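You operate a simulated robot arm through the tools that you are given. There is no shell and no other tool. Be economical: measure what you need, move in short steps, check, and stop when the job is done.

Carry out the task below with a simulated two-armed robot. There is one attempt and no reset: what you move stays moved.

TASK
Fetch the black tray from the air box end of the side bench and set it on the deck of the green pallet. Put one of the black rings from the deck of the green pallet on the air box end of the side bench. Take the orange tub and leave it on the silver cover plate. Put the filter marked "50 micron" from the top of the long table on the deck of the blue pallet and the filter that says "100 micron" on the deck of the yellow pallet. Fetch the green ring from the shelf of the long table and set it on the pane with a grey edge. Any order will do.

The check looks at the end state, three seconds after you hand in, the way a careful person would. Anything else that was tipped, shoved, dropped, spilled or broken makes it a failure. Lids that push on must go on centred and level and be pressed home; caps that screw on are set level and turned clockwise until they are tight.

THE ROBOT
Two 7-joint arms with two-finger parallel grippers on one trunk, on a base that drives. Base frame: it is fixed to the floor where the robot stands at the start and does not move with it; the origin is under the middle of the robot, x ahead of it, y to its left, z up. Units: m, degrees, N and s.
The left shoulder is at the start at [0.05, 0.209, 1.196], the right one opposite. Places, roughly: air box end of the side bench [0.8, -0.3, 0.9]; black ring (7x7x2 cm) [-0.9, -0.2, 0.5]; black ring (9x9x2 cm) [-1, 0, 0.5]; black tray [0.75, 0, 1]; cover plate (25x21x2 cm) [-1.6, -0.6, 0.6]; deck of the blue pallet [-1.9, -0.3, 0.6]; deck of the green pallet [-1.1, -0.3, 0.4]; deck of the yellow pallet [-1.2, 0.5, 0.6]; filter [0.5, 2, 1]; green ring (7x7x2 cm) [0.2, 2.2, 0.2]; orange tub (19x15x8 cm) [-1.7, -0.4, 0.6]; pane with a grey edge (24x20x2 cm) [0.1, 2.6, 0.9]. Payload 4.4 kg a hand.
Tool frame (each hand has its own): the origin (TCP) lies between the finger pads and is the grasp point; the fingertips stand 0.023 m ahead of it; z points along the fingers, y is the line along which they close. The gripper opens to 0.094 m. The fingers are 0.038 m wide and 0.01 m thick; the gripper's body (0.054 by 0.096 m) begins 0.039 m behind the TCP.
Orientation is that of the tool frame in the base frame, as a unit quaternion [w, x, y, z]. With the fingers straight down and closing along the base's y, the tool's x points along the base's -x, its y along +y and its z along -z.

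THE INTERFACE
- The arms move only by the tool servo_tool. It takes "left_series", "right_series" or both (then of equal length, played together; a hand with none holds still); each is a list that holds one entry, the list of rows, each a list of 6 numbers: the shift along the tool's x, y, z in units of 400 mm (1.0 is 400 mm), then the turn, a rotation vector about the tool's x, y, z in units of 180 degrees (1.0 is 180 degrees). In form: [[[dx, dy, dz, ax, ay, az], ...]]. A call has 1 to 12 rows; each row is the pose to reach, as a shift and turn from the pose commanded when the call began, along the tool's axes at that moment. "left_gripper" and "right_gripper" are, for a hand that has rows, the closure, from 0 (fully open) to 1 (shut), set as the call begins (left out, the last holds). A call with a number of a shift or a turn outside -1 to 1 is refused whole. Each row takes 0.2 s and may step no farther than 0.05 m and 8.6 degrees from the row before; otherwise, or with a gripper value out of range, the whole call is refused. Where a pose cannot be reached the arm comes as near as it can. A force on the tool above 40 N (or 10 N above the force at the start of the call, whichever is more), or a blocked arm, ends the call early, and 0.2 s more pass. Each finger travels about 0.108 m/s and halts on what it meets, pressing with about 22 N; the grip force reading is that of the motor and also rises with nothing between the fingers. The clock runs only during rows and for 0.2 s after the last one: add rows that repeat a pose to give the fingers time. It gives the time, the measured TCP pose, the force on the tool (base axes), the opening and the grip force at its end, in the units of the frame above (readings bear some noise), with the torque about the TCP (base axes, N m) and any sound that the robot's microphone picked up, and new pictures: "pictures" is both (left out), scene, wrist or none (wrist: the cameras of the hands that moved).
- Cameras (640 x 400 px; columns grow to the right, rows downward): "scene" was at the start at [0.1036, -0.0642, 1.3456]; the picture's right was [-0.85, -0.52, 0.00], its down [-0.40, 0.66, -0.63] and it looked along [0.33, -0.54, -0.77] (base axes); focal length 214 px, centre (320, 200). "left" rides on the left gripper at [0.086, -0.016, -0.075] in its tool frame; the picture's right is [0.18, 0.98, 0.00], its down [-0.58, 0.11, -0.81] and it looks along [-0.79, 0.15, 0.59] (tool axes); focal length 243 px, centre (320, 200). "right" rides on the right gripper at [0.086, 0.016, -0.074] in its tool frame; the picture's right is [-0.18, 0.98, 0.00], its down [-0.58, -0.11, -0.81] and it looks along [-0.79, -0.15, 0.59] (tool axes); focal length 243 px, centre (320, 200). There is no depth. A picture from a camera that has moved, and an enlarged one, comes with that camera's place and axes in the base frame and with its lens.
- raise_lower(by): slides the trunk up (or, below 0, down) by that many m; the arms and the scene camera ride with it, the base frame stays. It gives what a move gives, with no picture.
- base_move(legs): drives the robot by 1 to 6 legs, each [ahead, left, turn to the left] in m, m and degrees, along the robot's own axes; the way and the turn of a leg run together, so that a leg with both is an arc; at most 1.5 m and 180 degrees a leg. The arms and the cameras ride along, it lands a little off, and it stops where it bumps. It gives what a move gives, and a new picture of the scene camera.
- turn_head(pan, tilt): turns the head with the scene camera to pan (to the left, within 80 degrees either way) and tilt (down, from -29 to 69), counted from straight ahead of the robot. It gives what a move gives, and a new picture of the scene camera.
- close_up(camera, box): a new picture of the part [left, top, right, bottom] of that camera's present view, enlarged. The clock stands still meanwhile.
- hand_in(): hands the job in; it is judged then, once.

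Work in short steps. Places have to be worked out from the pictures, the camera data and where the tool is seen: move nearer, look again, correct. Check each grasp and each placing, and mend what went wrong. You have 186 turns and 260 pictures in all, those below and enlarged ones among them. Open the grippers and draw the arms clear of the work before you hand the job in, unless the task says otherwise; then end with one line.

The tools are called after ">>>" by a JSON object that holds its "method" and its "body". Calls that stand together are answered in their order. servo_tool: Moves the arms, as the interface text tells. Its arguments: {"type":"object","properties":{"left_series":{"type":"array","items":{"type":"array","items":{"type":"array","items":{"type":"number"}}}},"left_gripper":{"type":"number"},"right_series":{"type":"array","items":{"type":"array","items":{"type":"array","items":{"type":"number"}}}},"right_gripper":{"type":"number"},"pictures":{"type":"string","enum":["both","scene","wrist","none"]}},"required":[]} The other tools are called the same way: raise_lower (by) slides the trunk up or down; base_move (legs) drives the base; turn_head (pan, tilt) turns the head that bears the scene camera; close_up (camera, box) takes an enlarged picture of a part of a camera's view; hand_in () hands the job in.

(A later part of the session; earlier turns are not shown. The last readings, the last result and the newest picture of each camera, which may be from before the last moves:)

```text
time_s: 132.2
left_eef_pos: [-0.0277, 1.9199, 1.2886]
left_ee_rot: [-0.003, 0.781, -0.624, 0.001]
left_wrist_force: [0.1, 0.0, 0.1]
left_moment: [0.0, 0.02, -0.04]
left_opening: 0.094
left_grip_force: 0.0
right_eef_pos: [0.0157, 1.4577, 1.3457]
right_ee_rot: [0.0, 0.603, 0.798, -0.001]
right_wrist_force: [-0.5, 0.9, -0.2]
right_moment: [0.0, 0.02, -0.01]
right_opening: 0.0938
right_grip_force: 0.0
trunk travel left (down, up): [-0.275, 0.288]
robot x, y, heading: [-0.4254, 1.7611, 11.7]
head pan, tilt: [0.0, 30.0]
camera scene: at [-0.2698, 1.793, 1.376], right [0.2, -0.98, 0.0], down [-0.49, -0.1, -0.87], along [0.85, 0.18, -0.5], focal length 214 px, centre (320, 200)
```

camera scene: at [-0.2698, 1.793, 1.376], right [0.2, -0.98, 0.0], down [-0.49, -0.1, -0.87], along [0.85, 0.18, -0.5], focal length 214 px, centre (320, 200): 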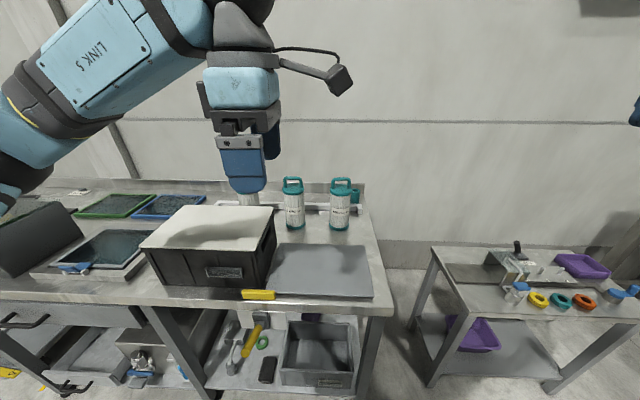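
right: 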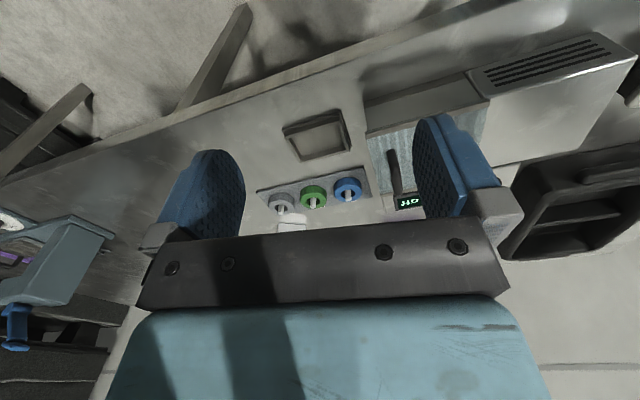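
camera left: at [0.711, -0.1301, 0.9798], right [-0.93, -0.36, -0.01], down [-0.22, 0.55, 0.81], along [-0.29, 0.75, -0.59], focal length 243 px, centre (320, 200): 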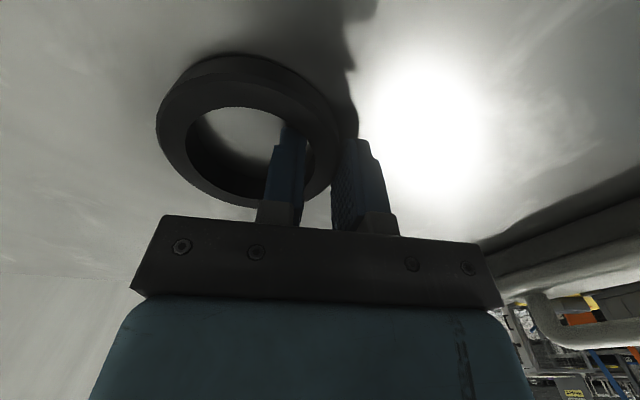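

Panes with green, blue and grey edges are visible on the left. I zoom to read labels and see the panes and the shelf.

>>> {"method": "close_up", "body": {"camera": "scene", "box": [230, 160, 400, 310]}}

>>> {"method": "close_up", "body": {"camera": "scene", "box": [0, 170, 220, 310]}}

>>> {"method": "close_up", "body": {"camera": "scene", "box": [200, 290, 380, 400]}}

```text
2.67 times, centred on (315, 235) of scene
camera zoom: at [-0.2698, 1.793, 1.376], right [0.2, -0.98, 0.0], down [-0.49, -0.1, -0.87], along [0.85, 0.18, -0.5], focal length 572 px, centre (333, 107)
```

zoom: 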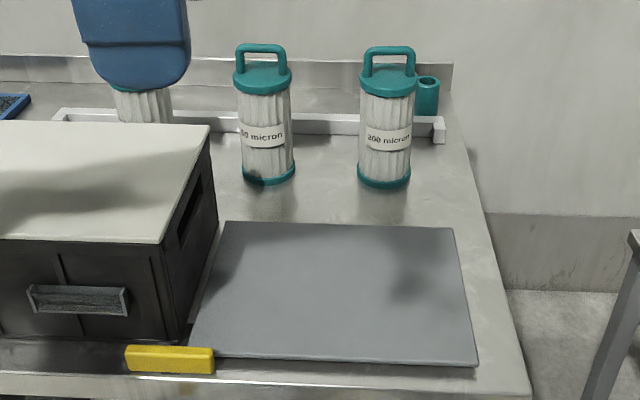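

```text
2.86 times, centred on (110, 240) of scene
camera zoom: at [-0.2698, 1.793, 1.376], right [0.2, -0.98, 0.0], down [-0.49, -0.1, -0.87], along [0.85, 0.18, -0.5], focal length 613 px, centre (920, 86)
```

zoom: 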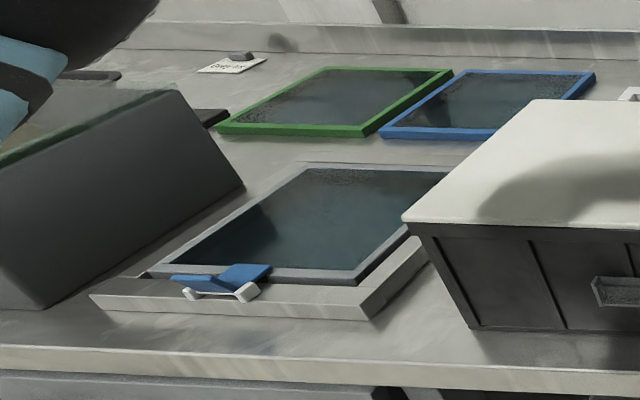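

```text
3.56 times, centred on (290, 345) of scene
camera zoom: at [-0.2698, 1.793, 1.376], right [0.2, -0.98, 0.0], down [-0.49, -0.1, -0.87], along [0.85, 0.18, -0.5], focal length 763 px, centre (427, -316)
```

zoom: 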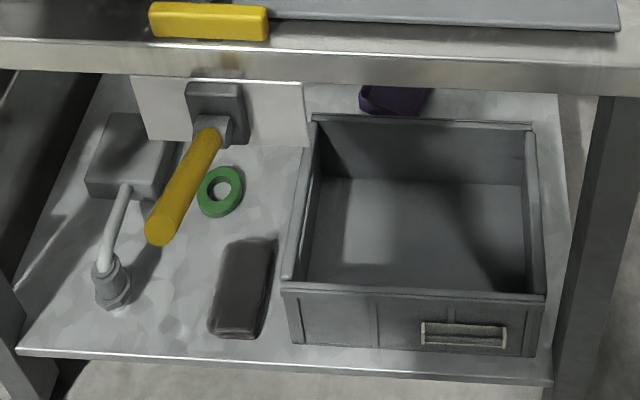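

The right filter is "200 micron"; the middle one reads "?0 micron" — to be read later. First the green ring on the shelf at about [0.24, 2.20, 0.21]; a yellow lever hangs at the table edge near y≈2.03, so I'll enter at y≈2.2. I back up, square up, then prepare the arm.

>>> {"method": "base_move", "body": {"legs": [[-0.2, 0, 0], [0, 0, -11.7], [0, 0.3, 0]]}}

>>> {"method": "servo_tool", "body": {"left_series": [[[0, 0, 0.05, 0, 0, 0.046], [0, 0, 0.1, 0, 0, 0.092], [0, 0, 0.15, 0, 0, 0.138], [0, 0, 0.2, 0, 0, 0.184], [0, 0, 0.25, 0, 0, 0.23], [0, 0, 0.3, 0, 0, 0.276], [0, 0, 0.35, 0, 0, 0.322], [0, 0, 0.4, 0, 0, 0.368], [0, 0, 0.45, 0, 0, 0.414], [0, 0, 0.5, 0, 0, 0.46], [0, 0, 0.5, 0, 0, 0.5]]], "pictures": "none"}}

```text
time_s: 137.4
left_eef_pos: [-0.1973, 2.0951, 1.2874]
left_ee_rot: [-0.003, 0.71, -0.704, 0.002]
left_wrist_force: [0.4, -1.0, -0.1]
left_moment: [0.05, -0.03, 0.02]
left_opening: 0.0941
left_grip_force: 0.0
right_eef_pos: [-0.2508, 1.6357, 1.3452]
right_ee_rot: [0.001, 0.686, 0.728, -0.001]
right_wrist_force: [-0.4, -0.1, -0.5]
right_moment: [-0.04, -0.01, 0.0]
right_opening: 0.094
right_grip_force: 0.1
trunk travel left (down, up): [-0.275, 0.288]
robot x, y, heading: [-0.6126, 2.0255, -0.7]
head pan, tilt: [0.0, 30.0]
camera scene: at [-0.4597, 2.0229, 1.376], right [-0.01, -1.0, 0.0], down [-0.5, 0.01, -0.87], along [0.87, -0.01, -0.5], focal length 214 px, centre (320, 200)
```

scene: 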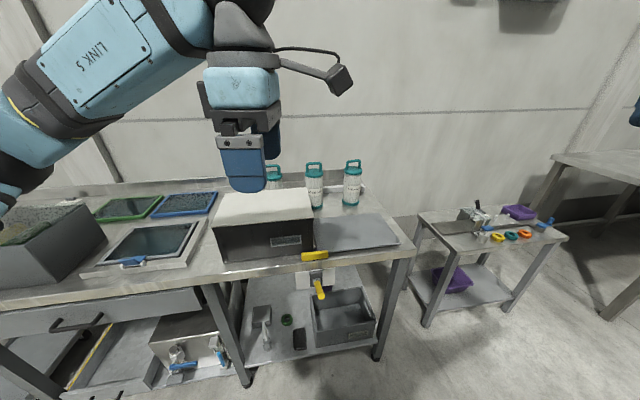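

```text
time_s: 139.8
left_eef_pos: [-0.1958, 2.0968, 1.0882]
left_ee_rot: [0.002, -0.001, 1.0, 0.001]
left_wrist_force: [-0.6, -0.2, -0.2]
left_moment: [-0.02, -0.01, 0.02]
left_opening: 0.0939
left_grip_force: 0.1
right_eef_pos: [-0.2519, 1.6362, 1.3457]
right_ee_rot: [0.002, 0.686, 0.728, 0.0]
right_wrist_force: [-0.4, 0.2, -0.3]
right_moment: [0.0, 0.01, 0.02]
right_opening: 0.0941
right_grip_force: 0.1
trunk travel left (down, up): [-0.275, 0.288]
robot x, y, heading: [-0.6136, 2.02, -1.0]
head pan, tilt: [0.0, 30.0]
```

Now I lower the trunk fully, then the hand with a forward pitch of about 28°, staying outside the table edge.

>>> {"method": "raise_lower", "body": {"by": -0.27}}

>>> {"method": "servo_tool", "body": {"left_series": [[[0, 0.03, 0.08, 0, -0.017, 0], [0, 0.06, 0.16, 0, -0.034, 0], [0, 0.09, 0.24, 0, -0.052, 0], [0, 0.12, 0.32, 0, -0.07, 0], [0, 0.15, 0.4, 0, -0.087, 0], [0, 0.18, 0.5, 0, -0.104, 0], [0, 0.21, 0.6, 0, -0.121, 0], [0, 0.24, 0.7, 0, -0.139, 0], [0, 0.25, 0.8, 0, -0.156, 0], [0, 0.25, 0.9, 0, -0.156, 0]]], "pictures": "scene"}}

```text
time_s: 142.6
left_eef_pos: [-0.1959, 2.0959, 0.8195]
left_ee_rot: [0.002, -0.004, 1.0, 0.001]
left_wrist_force: [0.0, 1.2, 0.7]
left_moment: [-0.01, 0.03, 0.0]
left_opening: 0.0939
left_grip_force: 0.0
right_eef_pos: [-0.252, 1.6345, 1.0762]
right_ee_rot: [0.001, 0.685, 0.728, -0.001]
right_wrist_force: [0.5, 0.2, 0.2]
right_moment: [-0.01, -0.02, -0.03]
right_opening: 0.0942
right_grip_force: 0.1
trunk travel left (down, up): [-0.005, 0.558]
robot x, y, heading: [-0.615, 2.0227, -0.6]
head pan, tilt: [0.0, 30.0]
```

```text
time_s: 144.6
left_eef_pos: [-0.1945, 2.1946, 0.4993]
left_ee_rot: [0.246, 0.002, 0.969, -0.002]
left_wrist_force: [-6.2, 15.2, 29.8]
left_moment: [-0.43, 3.47, -1.86]
left_opening: 0.094
left_grip_force: 0.0
right_eef_pos: [-0.2523, 1.6349, 1.0745]
right_ee_rot: [0.001, 0.686, 0.727, -0.002]
right_wrist_force: [0.3, 0.0, 0.3]
right_moment: [0.03, 0.0, 0.03]
right_opening: 0.0939
right_grip_force: 0.1
trunk travel left (down, up): [-0.005, 0.558]
robot x, y, heading: [-0.6156, 2.0219, -0.6]
head pan, tilt: [0.0, 30.0]
stopped in row 10 (left hand): the force on the tool passed its limit at 151 N (the readings are from after the stop); the commanded pose is now the measured one
camera scene: at [-0.4603, 2.0227, 1.1067], right [-0.01, -1.0, 0.0], down [-0.5, 0.01, -0.87], along [0.87, -0.01, -0.5], focal length 214 px, centre (320, 200)
```

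scene: 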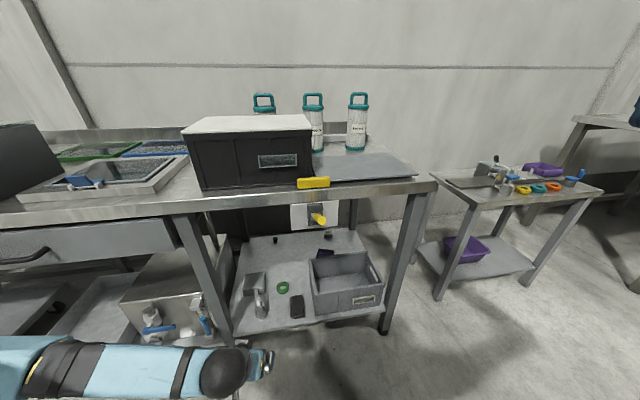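

The wrist camera (behind the hand) struck something below it — probably the robot's own base. I retreat upward and look down.

>>> {"method": "servo_tool", "body": {"left_series": [[[0, 0, -0.06, 0, 0, 0], [0, 0, -0.12, 0, 0, 0]]], "pictures": "wrist"}}

>>> {"method": "turn_head", "body": {"pan": 15, "tilt": 65}}

```text
time_s: 145.2
left_eef_pos: [-0.2188, 2.1944, 0.5381]
left_ee_rot: [0.246, -0.001, 0.969, -0.001]
left_wrist_force: [-0.6, -0.7, 0.1]
left_moment: [0.0, -0.01, 0.0]
left_opening: 0.094
left_grip_force: 0.0
right_eef_pos: [-0.2519, 1.6342, 1.0753]
right_ee_rot: [-0.001, 0.686, 0.728, -0.002]
right_wrist_force: [0.0, -0.2, -0.4]
right_moment: [-0.01, 0.0, -0.03]
right_opening: 0.0938
right_grip_force: 0.0
trunk travel left (down, up): [-0.005, 0.558]
robot x, y, heading: [-0.6138, 2.0228, -0.6]
head pan, tilt: [0.0, 30.0]
camera left: at [-0.33, 2.1771, 0.5625], right [-0.16, 0.98, -0.09], down [0.13, 0.11, 0.99], along [0.98, 0.15, -0.14], focal length 243 px, centre (320, 200)
```

left: 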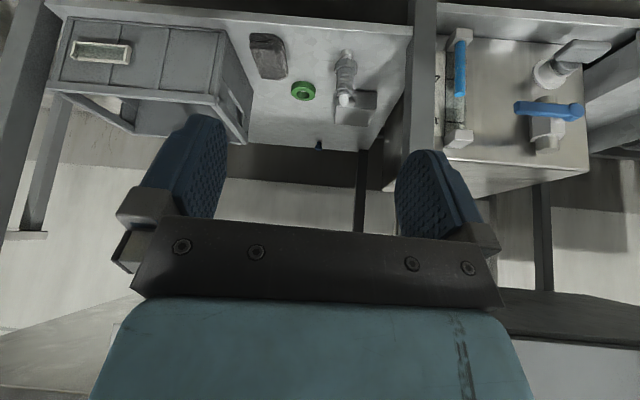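

```text
time_s: 146.2
left_eef_pos: [-0.2191, 2.1934, 0.5386]
left_ee_rot: [0.246, 0.001, 0.969, -0.001]
left_wrist_force: [0.8, -0.2, 0.3]
left_moment: [0.0, -0.01, 0.01]
left_opening: 0.0937
left_grip_force: 0.1
right_eef_pos: [-0.2518, 1.6354, 1.0753]
right_ee_rot: [0.0, 0.685, 0.728, -0.001]
right_wrist_force: [-0.1, -0.8, -0.3]
right_moment: [0.04, 0.0, -0.01]
right_opening: 0.0938
right_grip_force: 0.0
trunk travel left (down, up): [-0.005, 0.558]
robot x, y, heading: [-0.6164, 2.0255, -0.4]
head pan, tilt: [15.0, 65.0]
camera scene: at [-0.4912, 2.039, 1.0584], right [0.25, -0.97, 0.0], down [-0.88, -0.23, -0.42], along [0.41, 0.11, -0.91], focal length 214 px, centre (320, 200)
```

scene: 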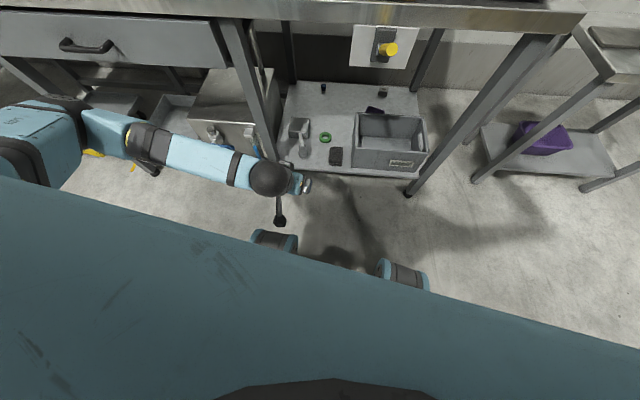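

The base has "knees" about 0.5 m high ahead of it. I extend the hand forward first, then down, which also straightens the arm so it can slip under the table.

>>> {"method": "servo_tool", "body": {"left_series": [[[-0.09, 0, 0.049, 0, 0, 0], [-0.18, 0, 0.097, 0, 0, 0], [-0.27, 0, 0.146, 0, 0, 0], [-0.36, 0, 0.195, 0, 0, 0], [-0.31, 0, 0.287, 0, 0, 0], [-0.26, 0, 0.378, 0, 0, 0], [-0.21, 0, 0.47, 0, 0, 0], [-0.162, 0, 0.561, 0, 0, 0], [-0.1125, 0, 0.6525, 0, 0, 0]]], "pictures": "both"}}

```text
time_s: 148.2
left_eef_pos: [-0.054, 2.1941, 0.3323]
left_ee_rot: [0.247, 0.0, 0.969, -0.001]
left_wrist_force: [0.0, -0.3, 0.6]
left_moment: [0.02, 0.0, -0.02]
left_opening: 0.0939
left_grip_force: 0.1
right_eef_pos: [-0.2514, 1.6345, 1.0757]
right_ee_rot: [0.0, 0.686, 0.727, -0.002]
right_wrist_force: [-1.0, -0.5, -0.3]
right_moment: [0.01, 0.02, -0.02]
right_opening: 0.0939
right_grip_force: 0.0
trunk travel left (down, up): [-0.005, 0.558]
robot x, y, heading: [-0.614, 2.0243, -0.9]
head pan, tilt: [15.0, 65.0]
camera scene: at [-0.4911, 2.039, 1.0584], right [0.25, -0.97, 0.0], down [-0.88, -0.23, -0.42], along [0.41, 0.11, -0.91], focal length 214 px, centre (320, 200)
camera left: at [-0.1641, 2.1784, 0.3571], right [-0.16, 0.98, -0.09], down [0.13, 0.11, 0.99], along [0.98, 0.15, -0.14], focal length 243 px, centre (320, 200)
```

scene: 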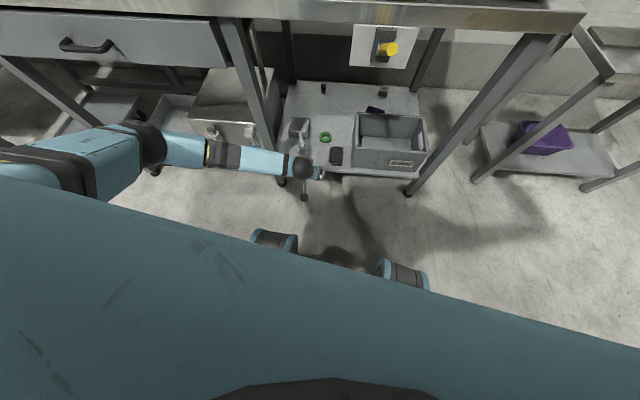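
left: 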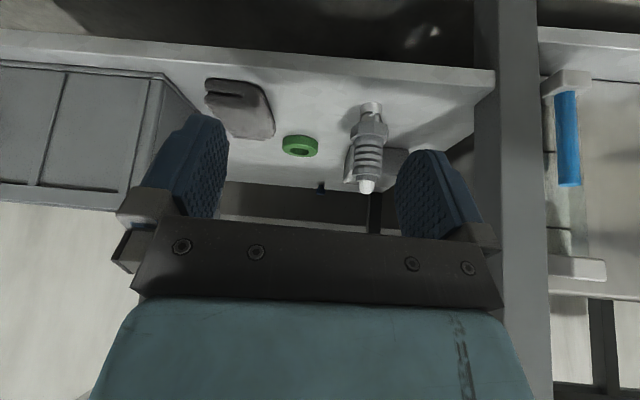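

The arm has more reach left. From here I extend forward in steps, watching that the elbow straightens and the forearm stays clear of the table leg.

>>> {"method": "servo_tool", "body": {"left_series": [[[-0.066, 0, 0.036, 0, 0, 0], [-0.132, 0, 0.072, 0, 0, 0], [-0.198, 0, 0.107, 0, 0, 0], [-0.264, 0, 0.143, 0, 0, 0]]], "pictures": "both"}}

```text
time_s: 149.2
left_eef_pos: [0.0658, 2.1933, 0.329]
left_ee_rot: [0.246, 0.001, 0.969, -0.001]
left_wrist_force: [0.2, 0.2, 0.2]
left_moment: [0.01, 0.0, -0.01]
left_opening: 0.094
left_grip_force: 0.2
right_eef_pos: [-0.2508, 1.6337, 1.0754]
right_ee_rot: [0.0, 0.686, 0.728, -0.001]
right_wrist_force: [0.5, -0.4, -0.1]
right_moment: [0.0, -0.03, -0.03]
right_opening: 0.0941
right_grip_force: 0.2
trunk travel left (down, up): [-0.005, 0.558]
robot x, y, heading: [-0.612, 2.0209, -0.8]
head pan, tilt: [15.0, 65.0]
camera scene: at [-0.4912, 2.0388, 1.0584], right [0.25, -0.97, 0.0], down [-0.88, -0.23, -0.42], along [0.41, 0.11, -0.91], focal length 214 px, centre (320, 200)
camera left: at [-0.0439, 2.1765, 0.3542], right [-0.16, 0.98, -0.09], down [0.13, 0.11, 0.99], along [0.98, 0.15, -0.14], focal length 243 px, centre (320, 200)
```

scene: 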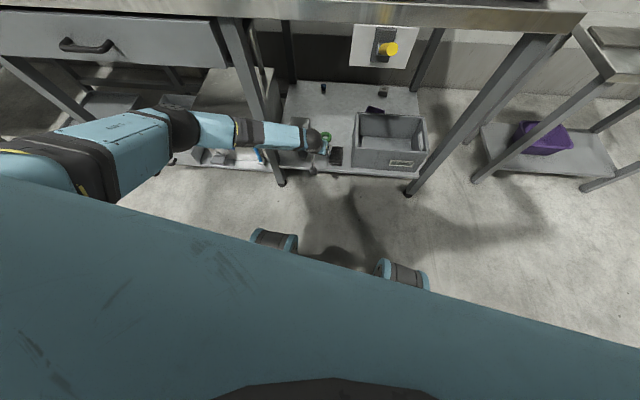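
left: 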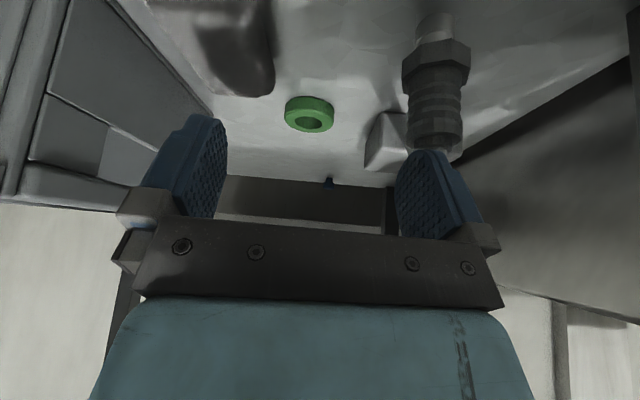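

It works, but the forearm will approach the table leg if I go on. I retract and swing the base about the hand by +16° so the forearm comes in more squarely.

>>> {"method": "servo_tool", "body": {"left_series": [[[0.08, 0, -0.044, 0, 0, 0], [0.16, 0, -0.087, 0, 0, 0], [0.24, 0, -0.13, 0, 0, 0], [0.32, 0, -0.174, 0, 0, 0], [0.365, 0, -0.198, 0, 0, 0]]], "pictures": "none"}}

>>> {"method": "base_move", "body": {"legs": [[0.0, -0.2, 16], [0.08, 0, 0]]}}

```text
time_s: 150.4
left_eef_pos: [-0.0995, 2.1933, 0.3313]
left_ee_rot: [0.246, -0.001, 0.969, -0.001]
left_wrist_force: [-0.1, -0.5, 0.3]
left_moment: [0.0, 0.04, 0.01]
left_opening: 0.0943
left_grip_force: 0.0
right_eef_pos: [-0.2515, 1.6353, 1.0755]
right_ee_rot: [0.0, 0.686, 0.728, -0.002]
right_wrist_force: [-0.1, 0.3, 0.0]
right_moment: [0.01, -0.01, 0.04]
right_opening: 0.094
right_grip_force: 0.1
trunk travel left (down, up): [-0.005, 0.558]
robot x, y, heading: [-0.6129, 2.024, -0.6]
head pan, tilt: [15.0, 65.0]
```

```text
time_s: 153.5
left_eef_pos: [-0.0639, 2.1485, 0.3312]
left_ee_rot: [0.243, -0.134, 0.96, 0.033]
left_wrist_force: [-0.6, 0.3, 0.2]
left_moment: [-0.02, 0.01, -0.03]
left_opening: 0.0938
left_grip_force: 0.1
right_eef_pos: [-0.0562, 1.57, 1.0748]
right_ee_rot: [0.001, 0.578, 0.816, -0.002]
right_wrist_force: [0.1, 0.0, 0.8]
right_moment: [-0.01, 0.0, -0.03]
right_opening: 0.0939
right_grip_force: 0.0
trunk travel left (down, up): [-0.005, 0.558]
robot x, y, heading: [-0.5127, 1.8462, 15.2]
head pan, tilt: [15.0, 65.0]
camera scene: at [-0.3971, 1.8947, 1.0583], right [0.5, -0.86, 0.0], down [-0.78, -0.46, -0.42], along [0.36, 0.21, -0.91], focal length 214 px, centre (320, 200)
```

scene: 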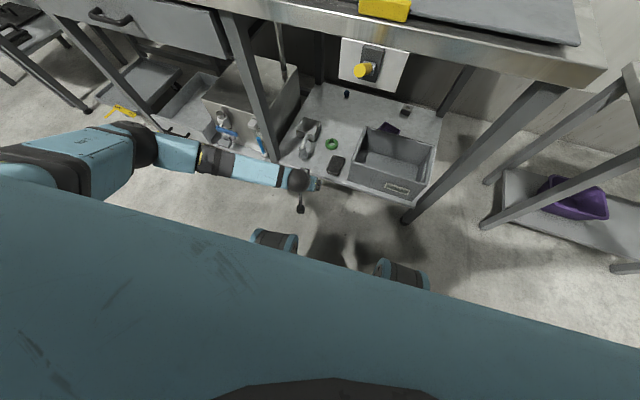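

Good. I extend forward with a slight sidestep and a steeper hand (about 15° pitch) so that the camera clears the black block.

>>> {"method": "servo_tool", "body": {"left_series": [[[-0.08, -0.02, 0.043, 0, 0.02, 0], [-0.16, -0.04, 0.086, 0, 0.04, 0], [-0.24, -0.06, 0.13, 0, 0.06, 0], [-0.32, -0.078, 0.172, 0, 0.075, 0], [-0.396, -0.078, 0.215, 0, 0.075, 0]]], "pictures": "both"}}

```text
time_s: 154.7
left_eef_pos: [0.1172, 2.1679, 0.3301]
left_ee_rot: [0.128, -0.136, 0.982, 0.017]
left_wrist_force: [0.3, 0.6, -0.3]
left_moment: [-0.02, 0.02, -0.04]
left_opening: 0.094
left_grip_force: 0.1
right_eef_pos: [-0.0558, 1.5702, 1.0743]
right_ee_rot: [0.0, 0.579, 0.816, -0.001]
right_wrist_force: [0.5, -0.9, -0.5]
right_moment: [-0.02, 0.01, 0.0]
right_opening: 0.094
right_grip_force: 0.0
trunk travel left (down, up): [-0.005, 0.558]
robot x, y, heading: [-0.5126, 1.8459, 15.3]
head pan, tilt: [15.0, 65.0]
camera scene: at [-0.3974, 1.8945, 1.0584], right [0.5, -0.86, 0.0], down [-0.78, -0.46, -0.42], along [0.37, 0.21, -0.91], focal length 214 px, centre (320, 200)
camera left: at [0.0242, 2.1245, 0.381], right [-0.44, 0.9, -0.05], down [0.31, 0.2, 0.93], along [0.84, 0.39, -0.37], focal length 243 px, centre (320, 200)
```

scene: 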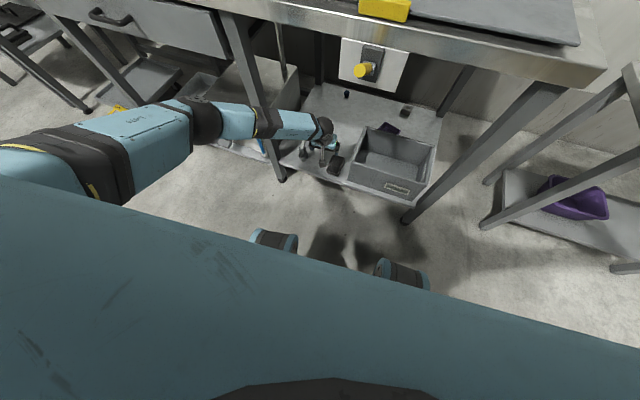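
left: 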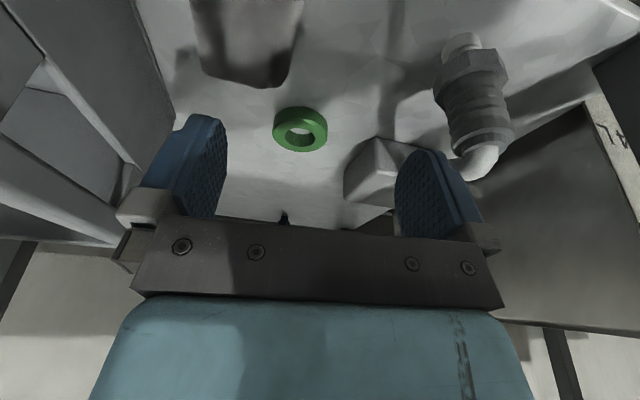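

Ring triangulates to about [0.24, 2.197, 0.205]. I move above it and down to 3 cm higher than grasp, then check.

>>> {"method": "servo_tool", "body": {"left_series": [[[-0.1, -0.004, 0.027, 0, 0, 0], [-0.2, -0.008, 0.054, 0, 0, 0], [-0.304, -0.013, 0.081, 0, 0, 0], [-0.277, -0.013, 0.183, 0, 0, 0], [-0.25, -0.013, 0.286, 0, 0, 0]]], "pictures": "both"}}

```text
time_s: 155.9
left_eef_pos: [0.2033, 2.1915, 0.3444]
left_ee_rot: [0.13, -0.137, 0.982, 0.017]
left_wrist_force: [0.0, -0.4, 0.3]
left_moment: [0.0, -0.01, 0.01]
left_opening: 0.0941
left_grip_force: 0.1
left hand out of reach, approached as far as the arm can: row 3, 4, 5
right_eef_pos: [-0.0558, 1.5716, 1.0749]
right_ee_rot: [0.001, 0.578, 0.816, -0.001]
right_wrist_force: [0.1, 0.4, -0.4]
right_moment: [0.01, -0.04, 0.01]
right_opening: 0.0941
right_grip_force: 0.0
trunk travel left (down, up): [-0.005, 0.558]
robot x, y, heading: [-0.5145, 1.8421, 15.1]
head pan, tilt: [15.0, 65.0]
camera scene: at [-0.3975, 1.8946, 1.0584], right [0.5, -0.86, 0.0], down [-0.78, -0.46, -0.42], along [0.37, 0.21, -0.91], focal length 214 px, centre (320, 200)
camera left: at [0.1091, 2.1476, 0.3943], right [-0.44, 0.9, -0.05], down [0.31, 0.2, 0.93], along [0.84, 0.39, -0.37], focal length 243 px, centre (320, 200)
```

scene: 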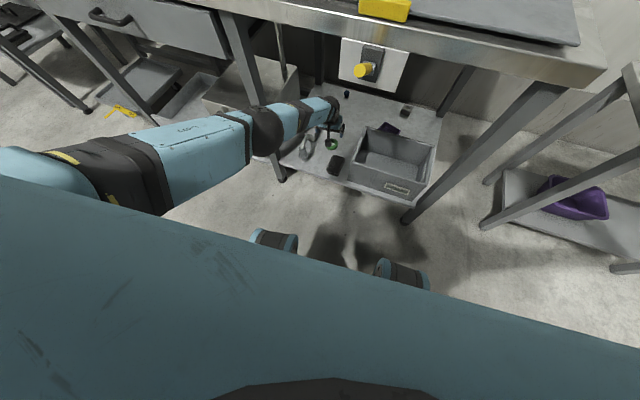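
left: 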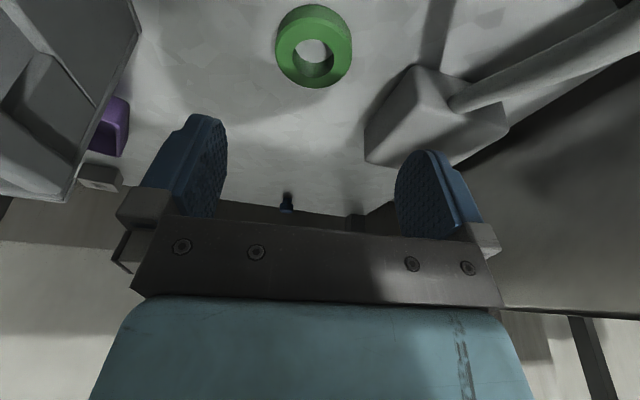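

The arm is straight now at its limit, and well clear of the leg. I retract 0.1 m and drive the base forward 0.1 m.

>>> {"method": "servo_tool", "body": {"left_series": [[[0.08, 0, -0.021, 0, 0, 0], [0.16, 0, -0.042, 0, 0, 0], [0.2415, 0, -0.064, 0, 0, 0]]], "pictures": "none"}}

>>> {"method": "base_move", "body": {"legs": [[0.12, 0, 0]]}}

```text
time_s: 156.7
left_eef_pos: [0.1078, 2.1636, 0.3506]
left_ee_rot: [0.129, -0.137, 0.982, 0.018]
left_wrist_force: [-0.4, -0.4, 0.5]
left_moment: [-0.01, -0.02, -0.04]
left_opening: 0.0942
left_grip_force: 0.0
right_eef_pos: [-0.0563, 1.5697, 1.0769]
right_ee_rot: [0.001, 0.579, 0.815, -0.002]
right_wrist_force: [0.8, 0.0, 0.4]
right_moment: [-0.01, 0.0, 0.03]
right_opening: 0.0941
right_grip_force: 0.0
trunk travel left (down, up): [-0.005, 0.558]
robot x, y, heading: [-0.5128, 1.8464, 15.2]
head pan, tilt: [15.0, 65.0]
```

```text
time_s: 157.9
left_eef_pos: [0.2276, 2.1919, 0.3485]
left_ee_rot: [0.129, -0.135, 0.982, 0.018]
left_wrist_force: [0.7, -0.8, 0.3]
left_moment: [0.01, -0.05, 0.0]
left_opening: 0.0941
left_grip_force: 0.0
right_eef_pos: [0.0605, 1.5999, 1.075]
right_ee_rot: [0.0, 0.581, 0.814, -0.002]
right_wrist_force: [0.3, 0.2, 0.1]
right_moment: [0.0, 0.02, -0.01]
right_opening: 0.0938
right_grip_force: 0.0
trunk travel left (down, up): [-0.005, 0.558]
robot x, y, heading: [-0.3931, 1.8754, 15.0]
head pan, tilt: [15.0, 65.0]
camera scene: at [-0.2798, 1.9258, 1.0583], right [0.5, -0.87, 0.0], down [-0.79, -0.45, -0.42], along [0.37, 0.21, -0.91], focal length 214 px, centre (320, 200)
```

scene: 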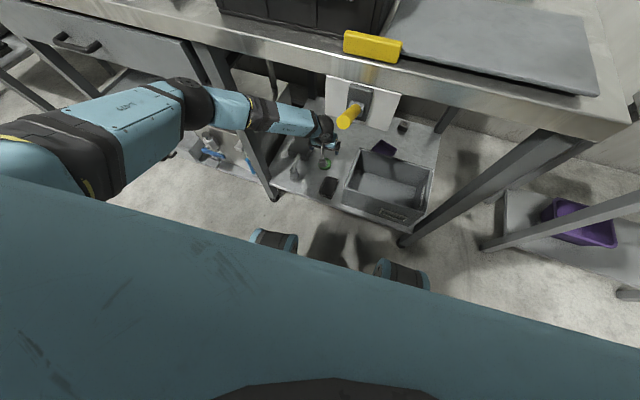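

The hand is over the ring (ring ≈ [0.237, 2.195]). I lower to 3 cm above grasp height and check.

>>> {"method": "servo_tool", "body": {"left_series": [[[0.005, 0.004, 0.086, 0, 0, 0], [0.02, 0.004, 0.172, 0, 0, 0], [0.034, 0.004, 0.258, 0, 0, 0]]], "pictures": "both"}}

```text
time_s: 158.8
left_eef_pos: [0.2406, 2.1996, 0.2459]
left_ee_rot: [0.129, -0.134, 0.982, 0.017]
left_wrist_force: [-0.2, 0.3, 1.1]
left_moment: [-0.01, 0.01, -0.03]
left_opening: 0.0937
left_grip_force: 0.0
right_eef_pos: [0.0598, 1.6009, 1.0751]
right_ee_rot: [0.0, 0.58, 0.815, -0.002]
right_wrist_force: [-0.7, -0.6, -0.3]
right_moment: [0.02, -0.01, -0.03]
right_opening: 0.094
right_grip_force: 0.0
trunk travel left (down, up): [-0.005, 0.558]
robot x, y, heading: [-0.3928, 1.8784, 14.9]
head pan, tilt: [15.0, 65.0]
camera scene: at [-0.28, 1.9255, 1.0584], right [0.5, -0.87, 0.0], down [-0.79, -0.45, -0.42], along [0.37, 0.21, -0.91], focal length 214 px, centre (320, 200)
camera left: at [0.1461, 2.1553, 0.296], right [-0.43, 0.9, -0.05], down [0.31, 0.2, 0.93], along [0.85, 0.39, -0.37], focal length 243 px, centre (320, 200)
```

scene: 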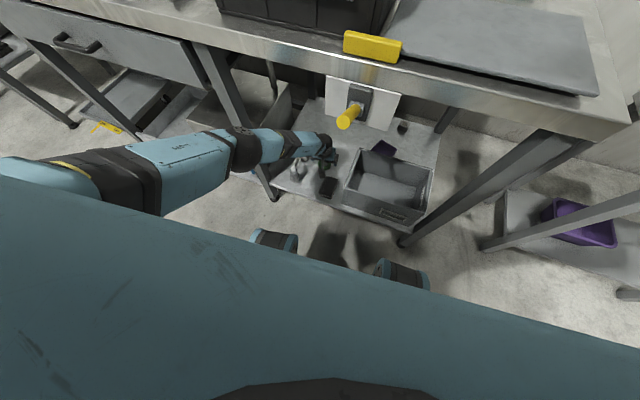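
left: 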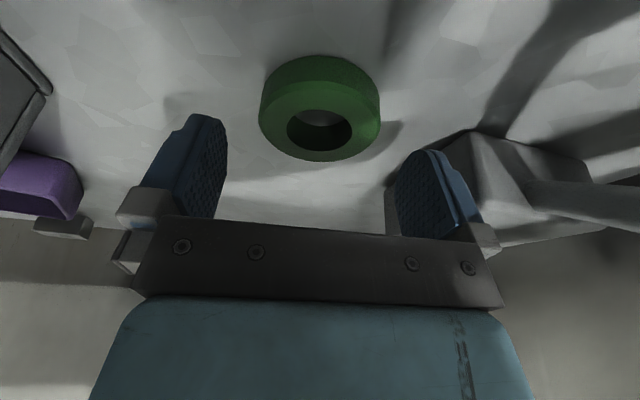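

Ring is well centred between the fingers. I descend the last 2 cm and close.

>>> {"method": "servo_tool", "body": {"left_series": [[[0.006, -0.008, 0.024, 0, 0, 0], [0.013, -0.008, 0.048, 0, 0, 0]]], "pictures": "none"}}

>>> {"method": "servo_tool", "body": {"left_series": [[[0, 0, 0, 0, 0, 0], [0, 0, 0, 0, 0, 0], [0, 0, 0, 0, 0, 0], [0, 0, 0, 0, 0, 0]]], "left_gripper": 1, "pictures": "wrist"}}

```text
time_s: 159.3
left_eef_pos: [0.231, 2.1948, 0.227]
left_ee_rot: [0.131, -0.134, 0.982, 0.017]
left_wrist_force: [5.6, 0.4, 7.6]
left_moment: [0.41, 0.09, -0.22]
left_opening: 0.0941
left_grip_force: 0.1
left hand out of reach, approached as far as the arm can: row 2
right_eef_pos: [0.0595, 1.5994, 1.0759]
right_ee_rot: [0.001, 0.581, 0.814, -0.002]
right_wrist_force: [-0.2, -0.5, 0.0]
right_moment: [0.0, -0.02, 0.02]
right_opening: 0.0938
right_grip_force: 0.2
trunk travel left (down, up): [-0.005, 0.558]
robot x, y, heading: [-0.3948, 1.8796, 14.9]
head pan, tilt: [15.0, 65.0]
```

```text
time_s: 160.3
left_eef_pos: [0.2302, 2.1956, 0.2266]
left_ee_rot: [0.131, -0.134, 0.982, 0.018]
left_wrist_force: [-2.4, 7.3, 19.4]
left_moment: [0.72, 0.49, -0.04]
left_opening: 0.0603
left_grip_force: 22.4
right_eef_pos: [0.0566, 1.6002, 1.0748]
right_ee_rot: [0.001, 0.581, 0.814, -0.001]
right_wrist_force: [-0.2, 0.1, -0.4]
right_moment: [0.0, 0.02, 0.0]
right_opening: 0.094
right_grip_force: 0.1
trunk travel left (down, up): [-0.005, 0.558]
robot x, y, heading: [-0.3937, 1.8788, 14.8]
head pan, tilt: [15.0, 65.0]
camera left: at [0.1358, 2.1519, 0.2768], right [-0.44, 0.9, -0.05], down [0.31, 0.2, 0.93], along [0.85, 0.39, -0.36], focal length 243 px, centre (320, 200)
```

left: 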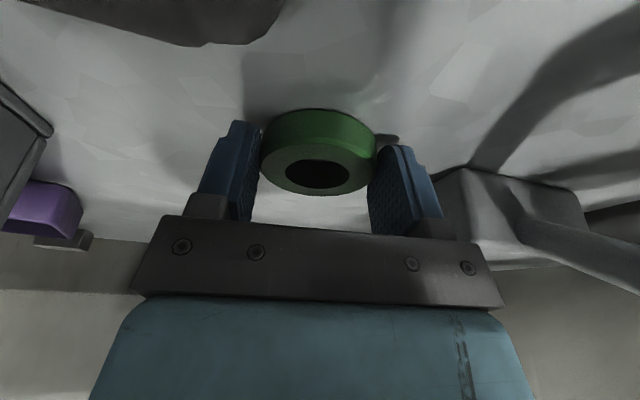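

The green ring is gripped. I lift it 7 cm and check, before backing the base straight out.

>>> {"method": "servo_tool", "body": {"left_series": [[[-0.015, 0, -0.06, 0, 0, 0], [-0.03, 0, -0.12, 0, 0, 0], [-0.045, 0, -0.17, 0, 0, 0]]], "pictures": "both"}}

```text
time_s: 161.2
left_eef_pos: [0.2295, 2.1951, 0.2962]
left_ee_rot: [0.128, -0.135, 0.982, 0.017]
left_wrist_force: [0.2, 0.5, -0.6]
left_moment: [0.02, -0.04, -0.01]
left_opening: 0.0603
left_grip_force: 22.5
right_eef_pos: [0.059, 1.5999, 1.0761]
right_ee_rot: [0.001, 0.581, 0.814, -0.003]
right_wrist_force: [-0.7, 0.1, 0.6]
right_moment: [-0.02, 0.0, -0.01]
right_opening: 0.0942
right_grip_force: 0.0
trunk travel left (down, up): [-0.005, 0.558]
robot x, y, heading: [-0.3934, 1.8745, 14.6]
head pan, tilt: [15.0, 65.0]
camera scene: at [-0.2803, 1.9256, 1.0583], right [0.5, -0.87, 0.0], down [-0.79, -0.45, -0.42], along [0.37, 0.21, -0.91], focal length 214 px, centre (320, 200)
camera left: at [0.1349, 2.152, 0.346], right [-0.43, 0.9, -0.05], down [0.31, 0.2, 0.93], along [0.84, 0.39, -0.37], focal length 243 px, centre (320, 200)
```

scene: 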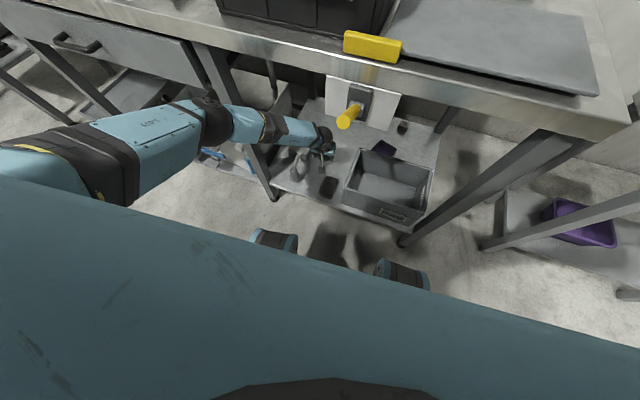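
left: 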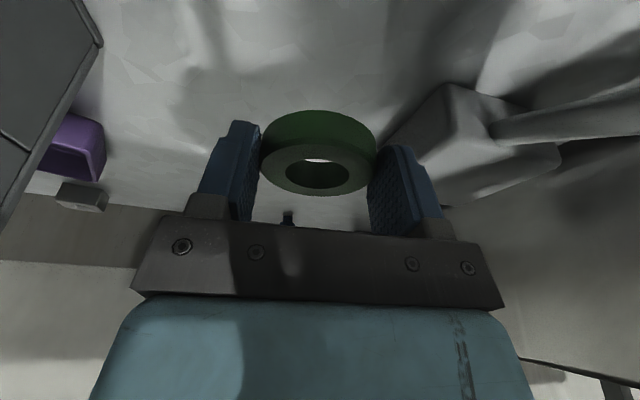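

Ring lifted cleanly. I drive straight back out from under the table.

>>> {"method": "base_move", "body": {"legs": [[-0.42, 0, 0]]}}

```text
time_s: 163.7
left_eef_pos: [-0.1686, 2.0824, 0.2965]
left_ee_rot: [0.13, -0.126, 0.983, 0.015]
left_wrist_force: [0.3, 0.3, -0.3]
left_moment: [-0.03, -0.01, -0.03]
left_opening: 0.06
left_grip_force: 22.0
right_eef_pos: [-0.3472, 1.4895, 1.0752]
right_ee_rot: [0.001, 0.586, 0.81, -0.002]
right_wrist_force: [-0.4, 0.2, -0.2]
right_moment: [0.01, 0.01, 0.0]
right_opening: 0.0942
right_grip_force: 0.0
trunk travel left (down, up): [-0.005, 0.558]
robot x, y, heading: [-0.7953, 1.7757, 14.1]
head pan, tilt: [15.0, 65.0]
camera scene: at [-0.6821, 1.8194, 1.0584], right [0.49, -0.87, 0.0], down [-0.79, -0.44, -0.42], along [0.37, 0.21, -0.91], focal length 214 px, centre (320, 200)
```

scene: 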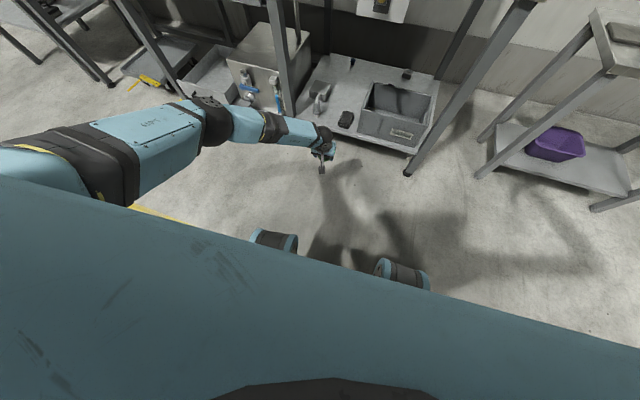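

Out. I raise the trunk and then the hand to above table height.

>>> {"method": "raise_lower", "body": {"by": 0.4}}

>>> {"method": "servo_tool", "body": {"left_series": [[[-0.015, 0, -0.1, 0, 0, 0], [-0.03, 0, -0.2, 0, 0, 0], [-0.045, 0, -0.3, 0, 0, 0], [-0.06, 0, -0.4, 0, 0, 0], [-0.075, 0, -0.5, 0, 0, 0], [-0.09, 0, -0.6, 0, 0, 0], [-0.105, 0, -0.7, 0, 0, 0], [-0.12, 0, -0.8, 0, 0, 0], [-0.135, 0, -0.9, 0, 0, 0], [-0.15, 0, -1.0, 0, 0, 0]]], "pictures": "none"}}

>>> {"method": "base_move", "body": {"legs": [[0, 0.5, 0], [0.15, 0, 0]]}}

>>> {"method": "turn_head", "body": {"pan": 0, "tilt": 35}}

```text
time_s: 167.6
left_eef_pos: [-0.1685, 2.0825, 0.696]
left_ee_rot: [0.13, -0.127, 0.983, 0.016]
left_wrist_force: [0.3, 0.5, -0.6]
left_moment: [-0.01, 0.03, -0.02]
left_opening: 0.0603
left_grip_force: 21.6
right_eef_pos: [-0.3466, 1.4887, 1.4747]
right_ee_rot: [0.0, 0.586, 0.811, -0.002]
right_wrist_force: [0.0, -0.1, 0.1]
right_moment: [0.0, 0.03, 0.01]
right_opening: 0.0939
right_grip_force: 0.0
trunk travel left (down, up): [-0.405, 0.158]
robot x, y, heading: [-0.7985, 1.7771, 14.1]
head pan, tilt: [15.0, 65.0]
```

```text
time_s: 169.8
left_eef_pos: [-0.2119, 2.0718, 1.0955]
left_ee_rot: [0.129, -0.127, 0.983, 0.016]
left_wrist_force: [-0.4, 0.1, -0.6]
left_moment: [0.02, 0.04, -0.01]
left_opening: 0.0598
left_grip_force: 21.8
right_eef_pos: [-0.3479, 1.4879, 1.4762]
right_ee_rot: [0.002, 0.586, 0.81, -0.001]
right_wrist_force: [0.5, -0.8, 0.0]
right_moment: [0.01, 0.02, 0.02]
right_opening: 0.0941
right_grip_force: 0.1
trunk travel left (down, up): [-0.405, 0.158]
robot x, y, heading: [-0.7968, 1.7721, 14.1]
head pan, tilt: [15.0, 65.0]
```

```text
time_s: 175.7
left_eef_pos: [-0.1923, 2.601, 1.0961]
left_ee_rot: [0.13, -0.126, 0.983, 0.015]
left_wrist_force: [0.1, -0.2, -1.2]
left_moment: [-0.01, 0.0, -0.01]
left_opening: 0.0599
left_grip_force: 22.4
right_eef_pos: [-0.3301, 2.0169, 1.4756]
right_ee_rot: [0.001, 0.587, 0.81, -0.001]
right_wrist_force: [-0.1, 0.9, -0.5]
right_moment: [-0.01, -0.02, -0.01]
right_opening: 0.0939
right_grip_force: 0.1
trunk travel left (down, up): [-0.405, 0.158]
robot x, y, heading: [-0.7793, 2.3005, 14.1]
head pan, tilt: [15.0, 65.0]
camera scene: at [-0.6649, 2.348, 1.4586], right [0.49, -0.87, 0.0], down [-0.79, -0.44, -0.42], along [0.37, 0.21, -0.91], focal length 214 px, centre (320, 200)
```

scene: 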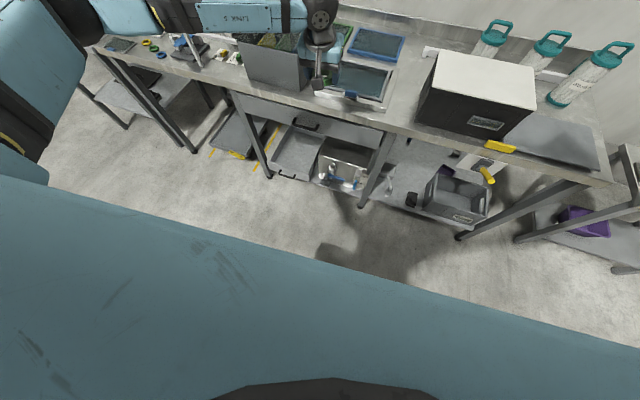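

```text
time_s: 176.6
left_eef_pos: [-0.193, 2.6007, 1.0969]
left_ee_rot: [0.13, -0.127, 0.983, 0.016]
left_wrist_force: [0.8, 0.5, -0.9]
left_moment: [0.02, 0.01, 0.0]
left_opening: 0.0597
left_grip_force: 22.3
right_eef_pos: [-0.3291, 2.0179, 1.4767]
right_ee_rot: [0.002, 0.587, 0.81, -0.002]
right_wrist_force: [-1.1, 0.5, 0.3]
right_moment: [0.02, 0.01, -0.02]
right_opening: 0.0941
right_grip_force: 0.1
trunk travel left (down, up): [-0.405, 0.158]
robot x, y, heading: [-0.7741, 2.3014, 14.1]
head pan, tilt: [0.0, 35.0]
camera scene: at [-0.6318, 2.3404, 1.4982], right [0.24, -0.97, 0.0], down [-0.56, -0.14, -0.82], along [0.79, 0.2, -0.57], focal length 214 px, centre (320, 200)
```

scene: 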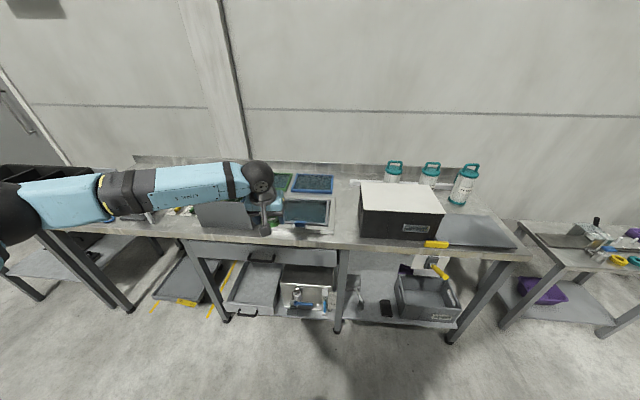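

I zoom on the pane and its clamp.

>>> {"method": "close_up", "body": {"camera": "scene", "box": [230, 150, 390, 260]}}

```text
3.64 times, centred on (310, 205) of scene
camera zoom: at [-0.6318, 2.3404, 1.4982], right [0.24, -0.97, 0.0], down [-0.56, -0.14, -0.82], along [0.79, 0.2, -0.57], focal length 780 px, centre (356, 182)
```

zoom: 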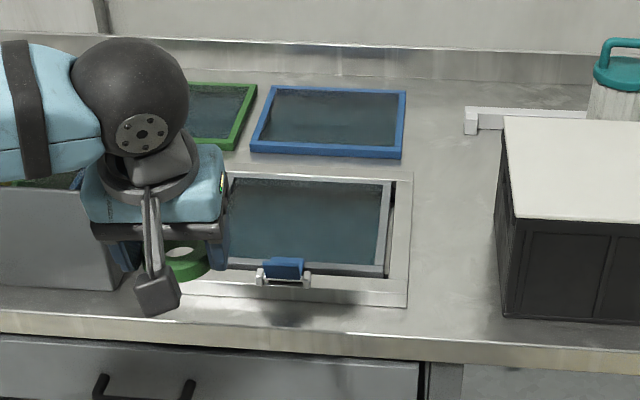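

Pane centre is about [0.067, 2.604]. I drive forward 0.25 m and 6 cm right so the ring comes over it.

>>> {"method": "base_move", "body": {"legs": [[0.25, -0.063, 0]]}}

>>> {"method": "servo_tool", "body": {"left_series": [[[0.013, 0, 0.048, 0, 0, 0], [0.026, 0, 0.097, 0, 0, 0]]], "pictures": "wrist"}}

>>> {"method": "close_up", "body": {"camera": "scene", "box": [220, 150, 420, 290]}}

```text
time_s: 178.5
left_eef_pos: [0.0658, 2.6017, 1.098]
left_ee_rot: [0.129, -0.128, 0.983, 0.016]
left_wrist_force: [-0.2, -0.4, 0.0]
left_moment: [0.01, 0.01, 0.04]
left_opening: 0.0597
left_grip_force: 21.3
right_eef_pos: [-0.0689, 2.0198, 1.475]
right_ee_rot: [0.001, 0.586, 0.811, -0.002]
right_wrist_force: [-0.4, 0.2, -1.1]
right_moment: [-0.05, -0.01, -0.05]
right_opening: 0.094
right_grip_force: 0.1
trunk travel left (down, up): [-0.405, 0.158]
robot x, y, heading: [-0.5181, 2.3042, 14.3]
head pan, tilt: [0.0, 35.0]
camera scene: at [-0.3717, 2.3408, 1.4984], right [0.25, -0.97, 0.0], down [-0.56, -0.14, -0.82], along [0.79, 0.2, -0.57], focal length 214 px, centre (320, 200)
```

scene: 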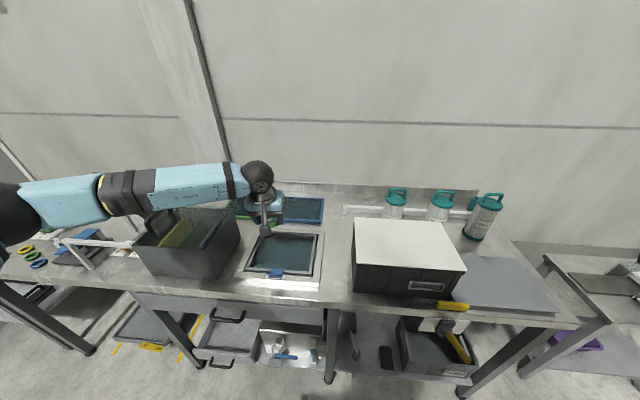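

```text
time_s: 179.1
left_eef_pos: [0.0669, 2.6035, 1.0551]
left_ee_rot: [0.13, -0.128, 0.983, 0.016]
left_wrist_force: [0.5, -0.1, -0.2]
left_moment: [-0.05, 0.0, -0.03]
left_opening: 0.0601
left_grip_force: 21.7
right_eef_pos: [-0.0672, 2.019, 1.4753]
right_ee_rot: [0.001, 0.586, 0.81, -0.002]
right_wrist_force: [-0.3, 0.1, 0.6]
right_moment: [-0.01, 0.01, -0.02]
right_opening: 0.0938
right_grip_force: 0.1
trunk travel left (down, up): [-0.405, 0.158]
robot x, y, heading: [-0.5162, 2.3006, 14.3]
head pan, tilt: [0.0, 35.0]
camera left: at [-0.0274, 2.562, 1.1047], right [-0.42, 0.9, -0.05], down [0.31, 0.2, 0.93], along [0.85, 0.38, -0.37], focal length 243 px, centre (320, 200)
```

left: 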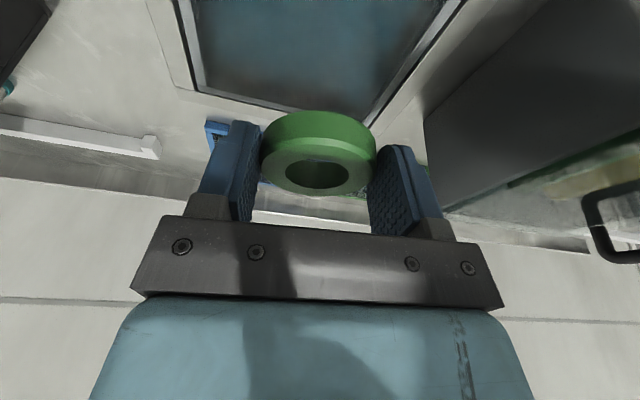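

```text
2.86 times, centred on (320, 220) of scene
camera zoom: at [-0.3701, 2.3411, 1.4982], right [0.25, -0.97, 0.0], down [-0.56, -0.14, -0.82], along [0.79, 0.2, -0.57], focal length 613 px, centre (320, 143)
```

zoom: 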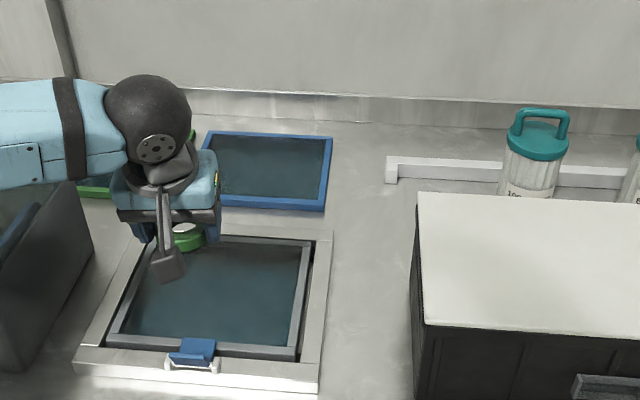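

The ring is over the pane's centre. I lower to near contact, then creep down until it touches.

>>> {"method": "servo_tool", "body": {"left_series": [[[0.017, 0, 0.065, 0, 0, 0], [0.034, 0, 0.13, 0, 0, 0], [0.048, 0, 0.185, 0, 0, 0]]], "pictures": "none"}}

>>> {"method": "servo_tool", "body": {"left_series": [[[0.002, 0, 0.008, 0, 0, 0], [0.004, 0, 0.016, 0, 0, 0], [0.006, 0, 0.024, 0, 0, 0], [0.008, 0, 0.032, 0, 0, 0], [0.01, 0, 0.04, 0, 0, 0], [0.012, 0, 0.048, 0, 0, 0], [0.014, 0, 0.056, 0, 0, 0], [0.016, 0, 0.064, 0, 0, 0]]], "pictures": "wrist"}}

```text
time_s: 179.9
left_eef_pos: [0.0675, 2.6037, 0.9777]
left_ee_rot: [0.13, -0.127, 0.983, 0.016]
left_wrist_force: [-0.3, -0.9, -1.4]
left_moment: [-0.01, -0.02, 0.0]
left_opening: 0.06
left_grip_force: 22.0
right_eef_pos: [-0.0676, 2.0192, 1.4745]
right_ee_rot: [0.001, 0.585, 0.811, -0.002]
right_wrist_force: [0.0, 0.2, -0.4]
right_moment: [-0.04, -0.02, -0.01]
right_opening: 0.0938
right_grip_force: 0.0
trunk travel left (down, up): [-0.405, 0.158]
robot x, y, heading: [-0.5236, 2.3, 13.9]
head pan, tilt: [0.0, 35.0]
```

```text
time_s: 181.7
left_eef_pos: [0.0685, 2.6003, 0.955]
left_ee_rot: [0.13, -0.127, 0.983, 0.017]
left_wrist_force: [0.7, 0.1, -0.4]
left_moment: [0.02, -0.01, 0.01]
left_opening: 0.06
left_grip_force: 22.4
right_eef_pos: [-0.0684, 2.0186, 1.4751]
right_ee_rot: [0.001, 0.586, 0.81, -0.001]
right_wrist_force: [-0.2, 1.2, -0.4]
right_moment: [0.0, 0.01, -0.02]
right_opening: 0.094
right_grip_force: 0.1
trunk travel left (down, up): [-0.405, 0.158]
robot x, y, heading: [-0.5169, 2.2999, 14.0]
head pan, tilt: [0.0, 35.0]
camera left: at [-0.0261, 2.5592, 1.0037], right [-0.42, 0.91, -0.05], down [0.31, 0.2, 0.93], along [0.85, 0.38, -0.37], focal length 243 px, centre (320, 200)
```

left: 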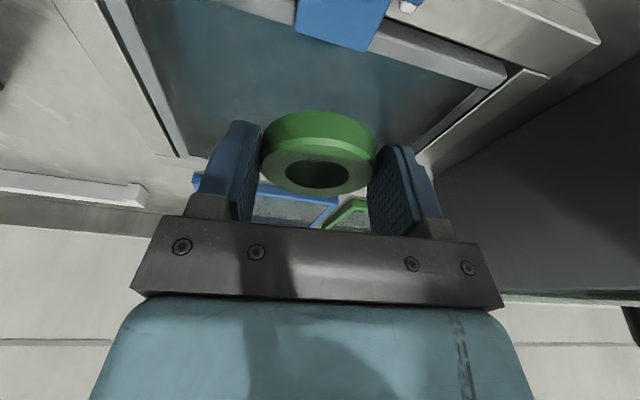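

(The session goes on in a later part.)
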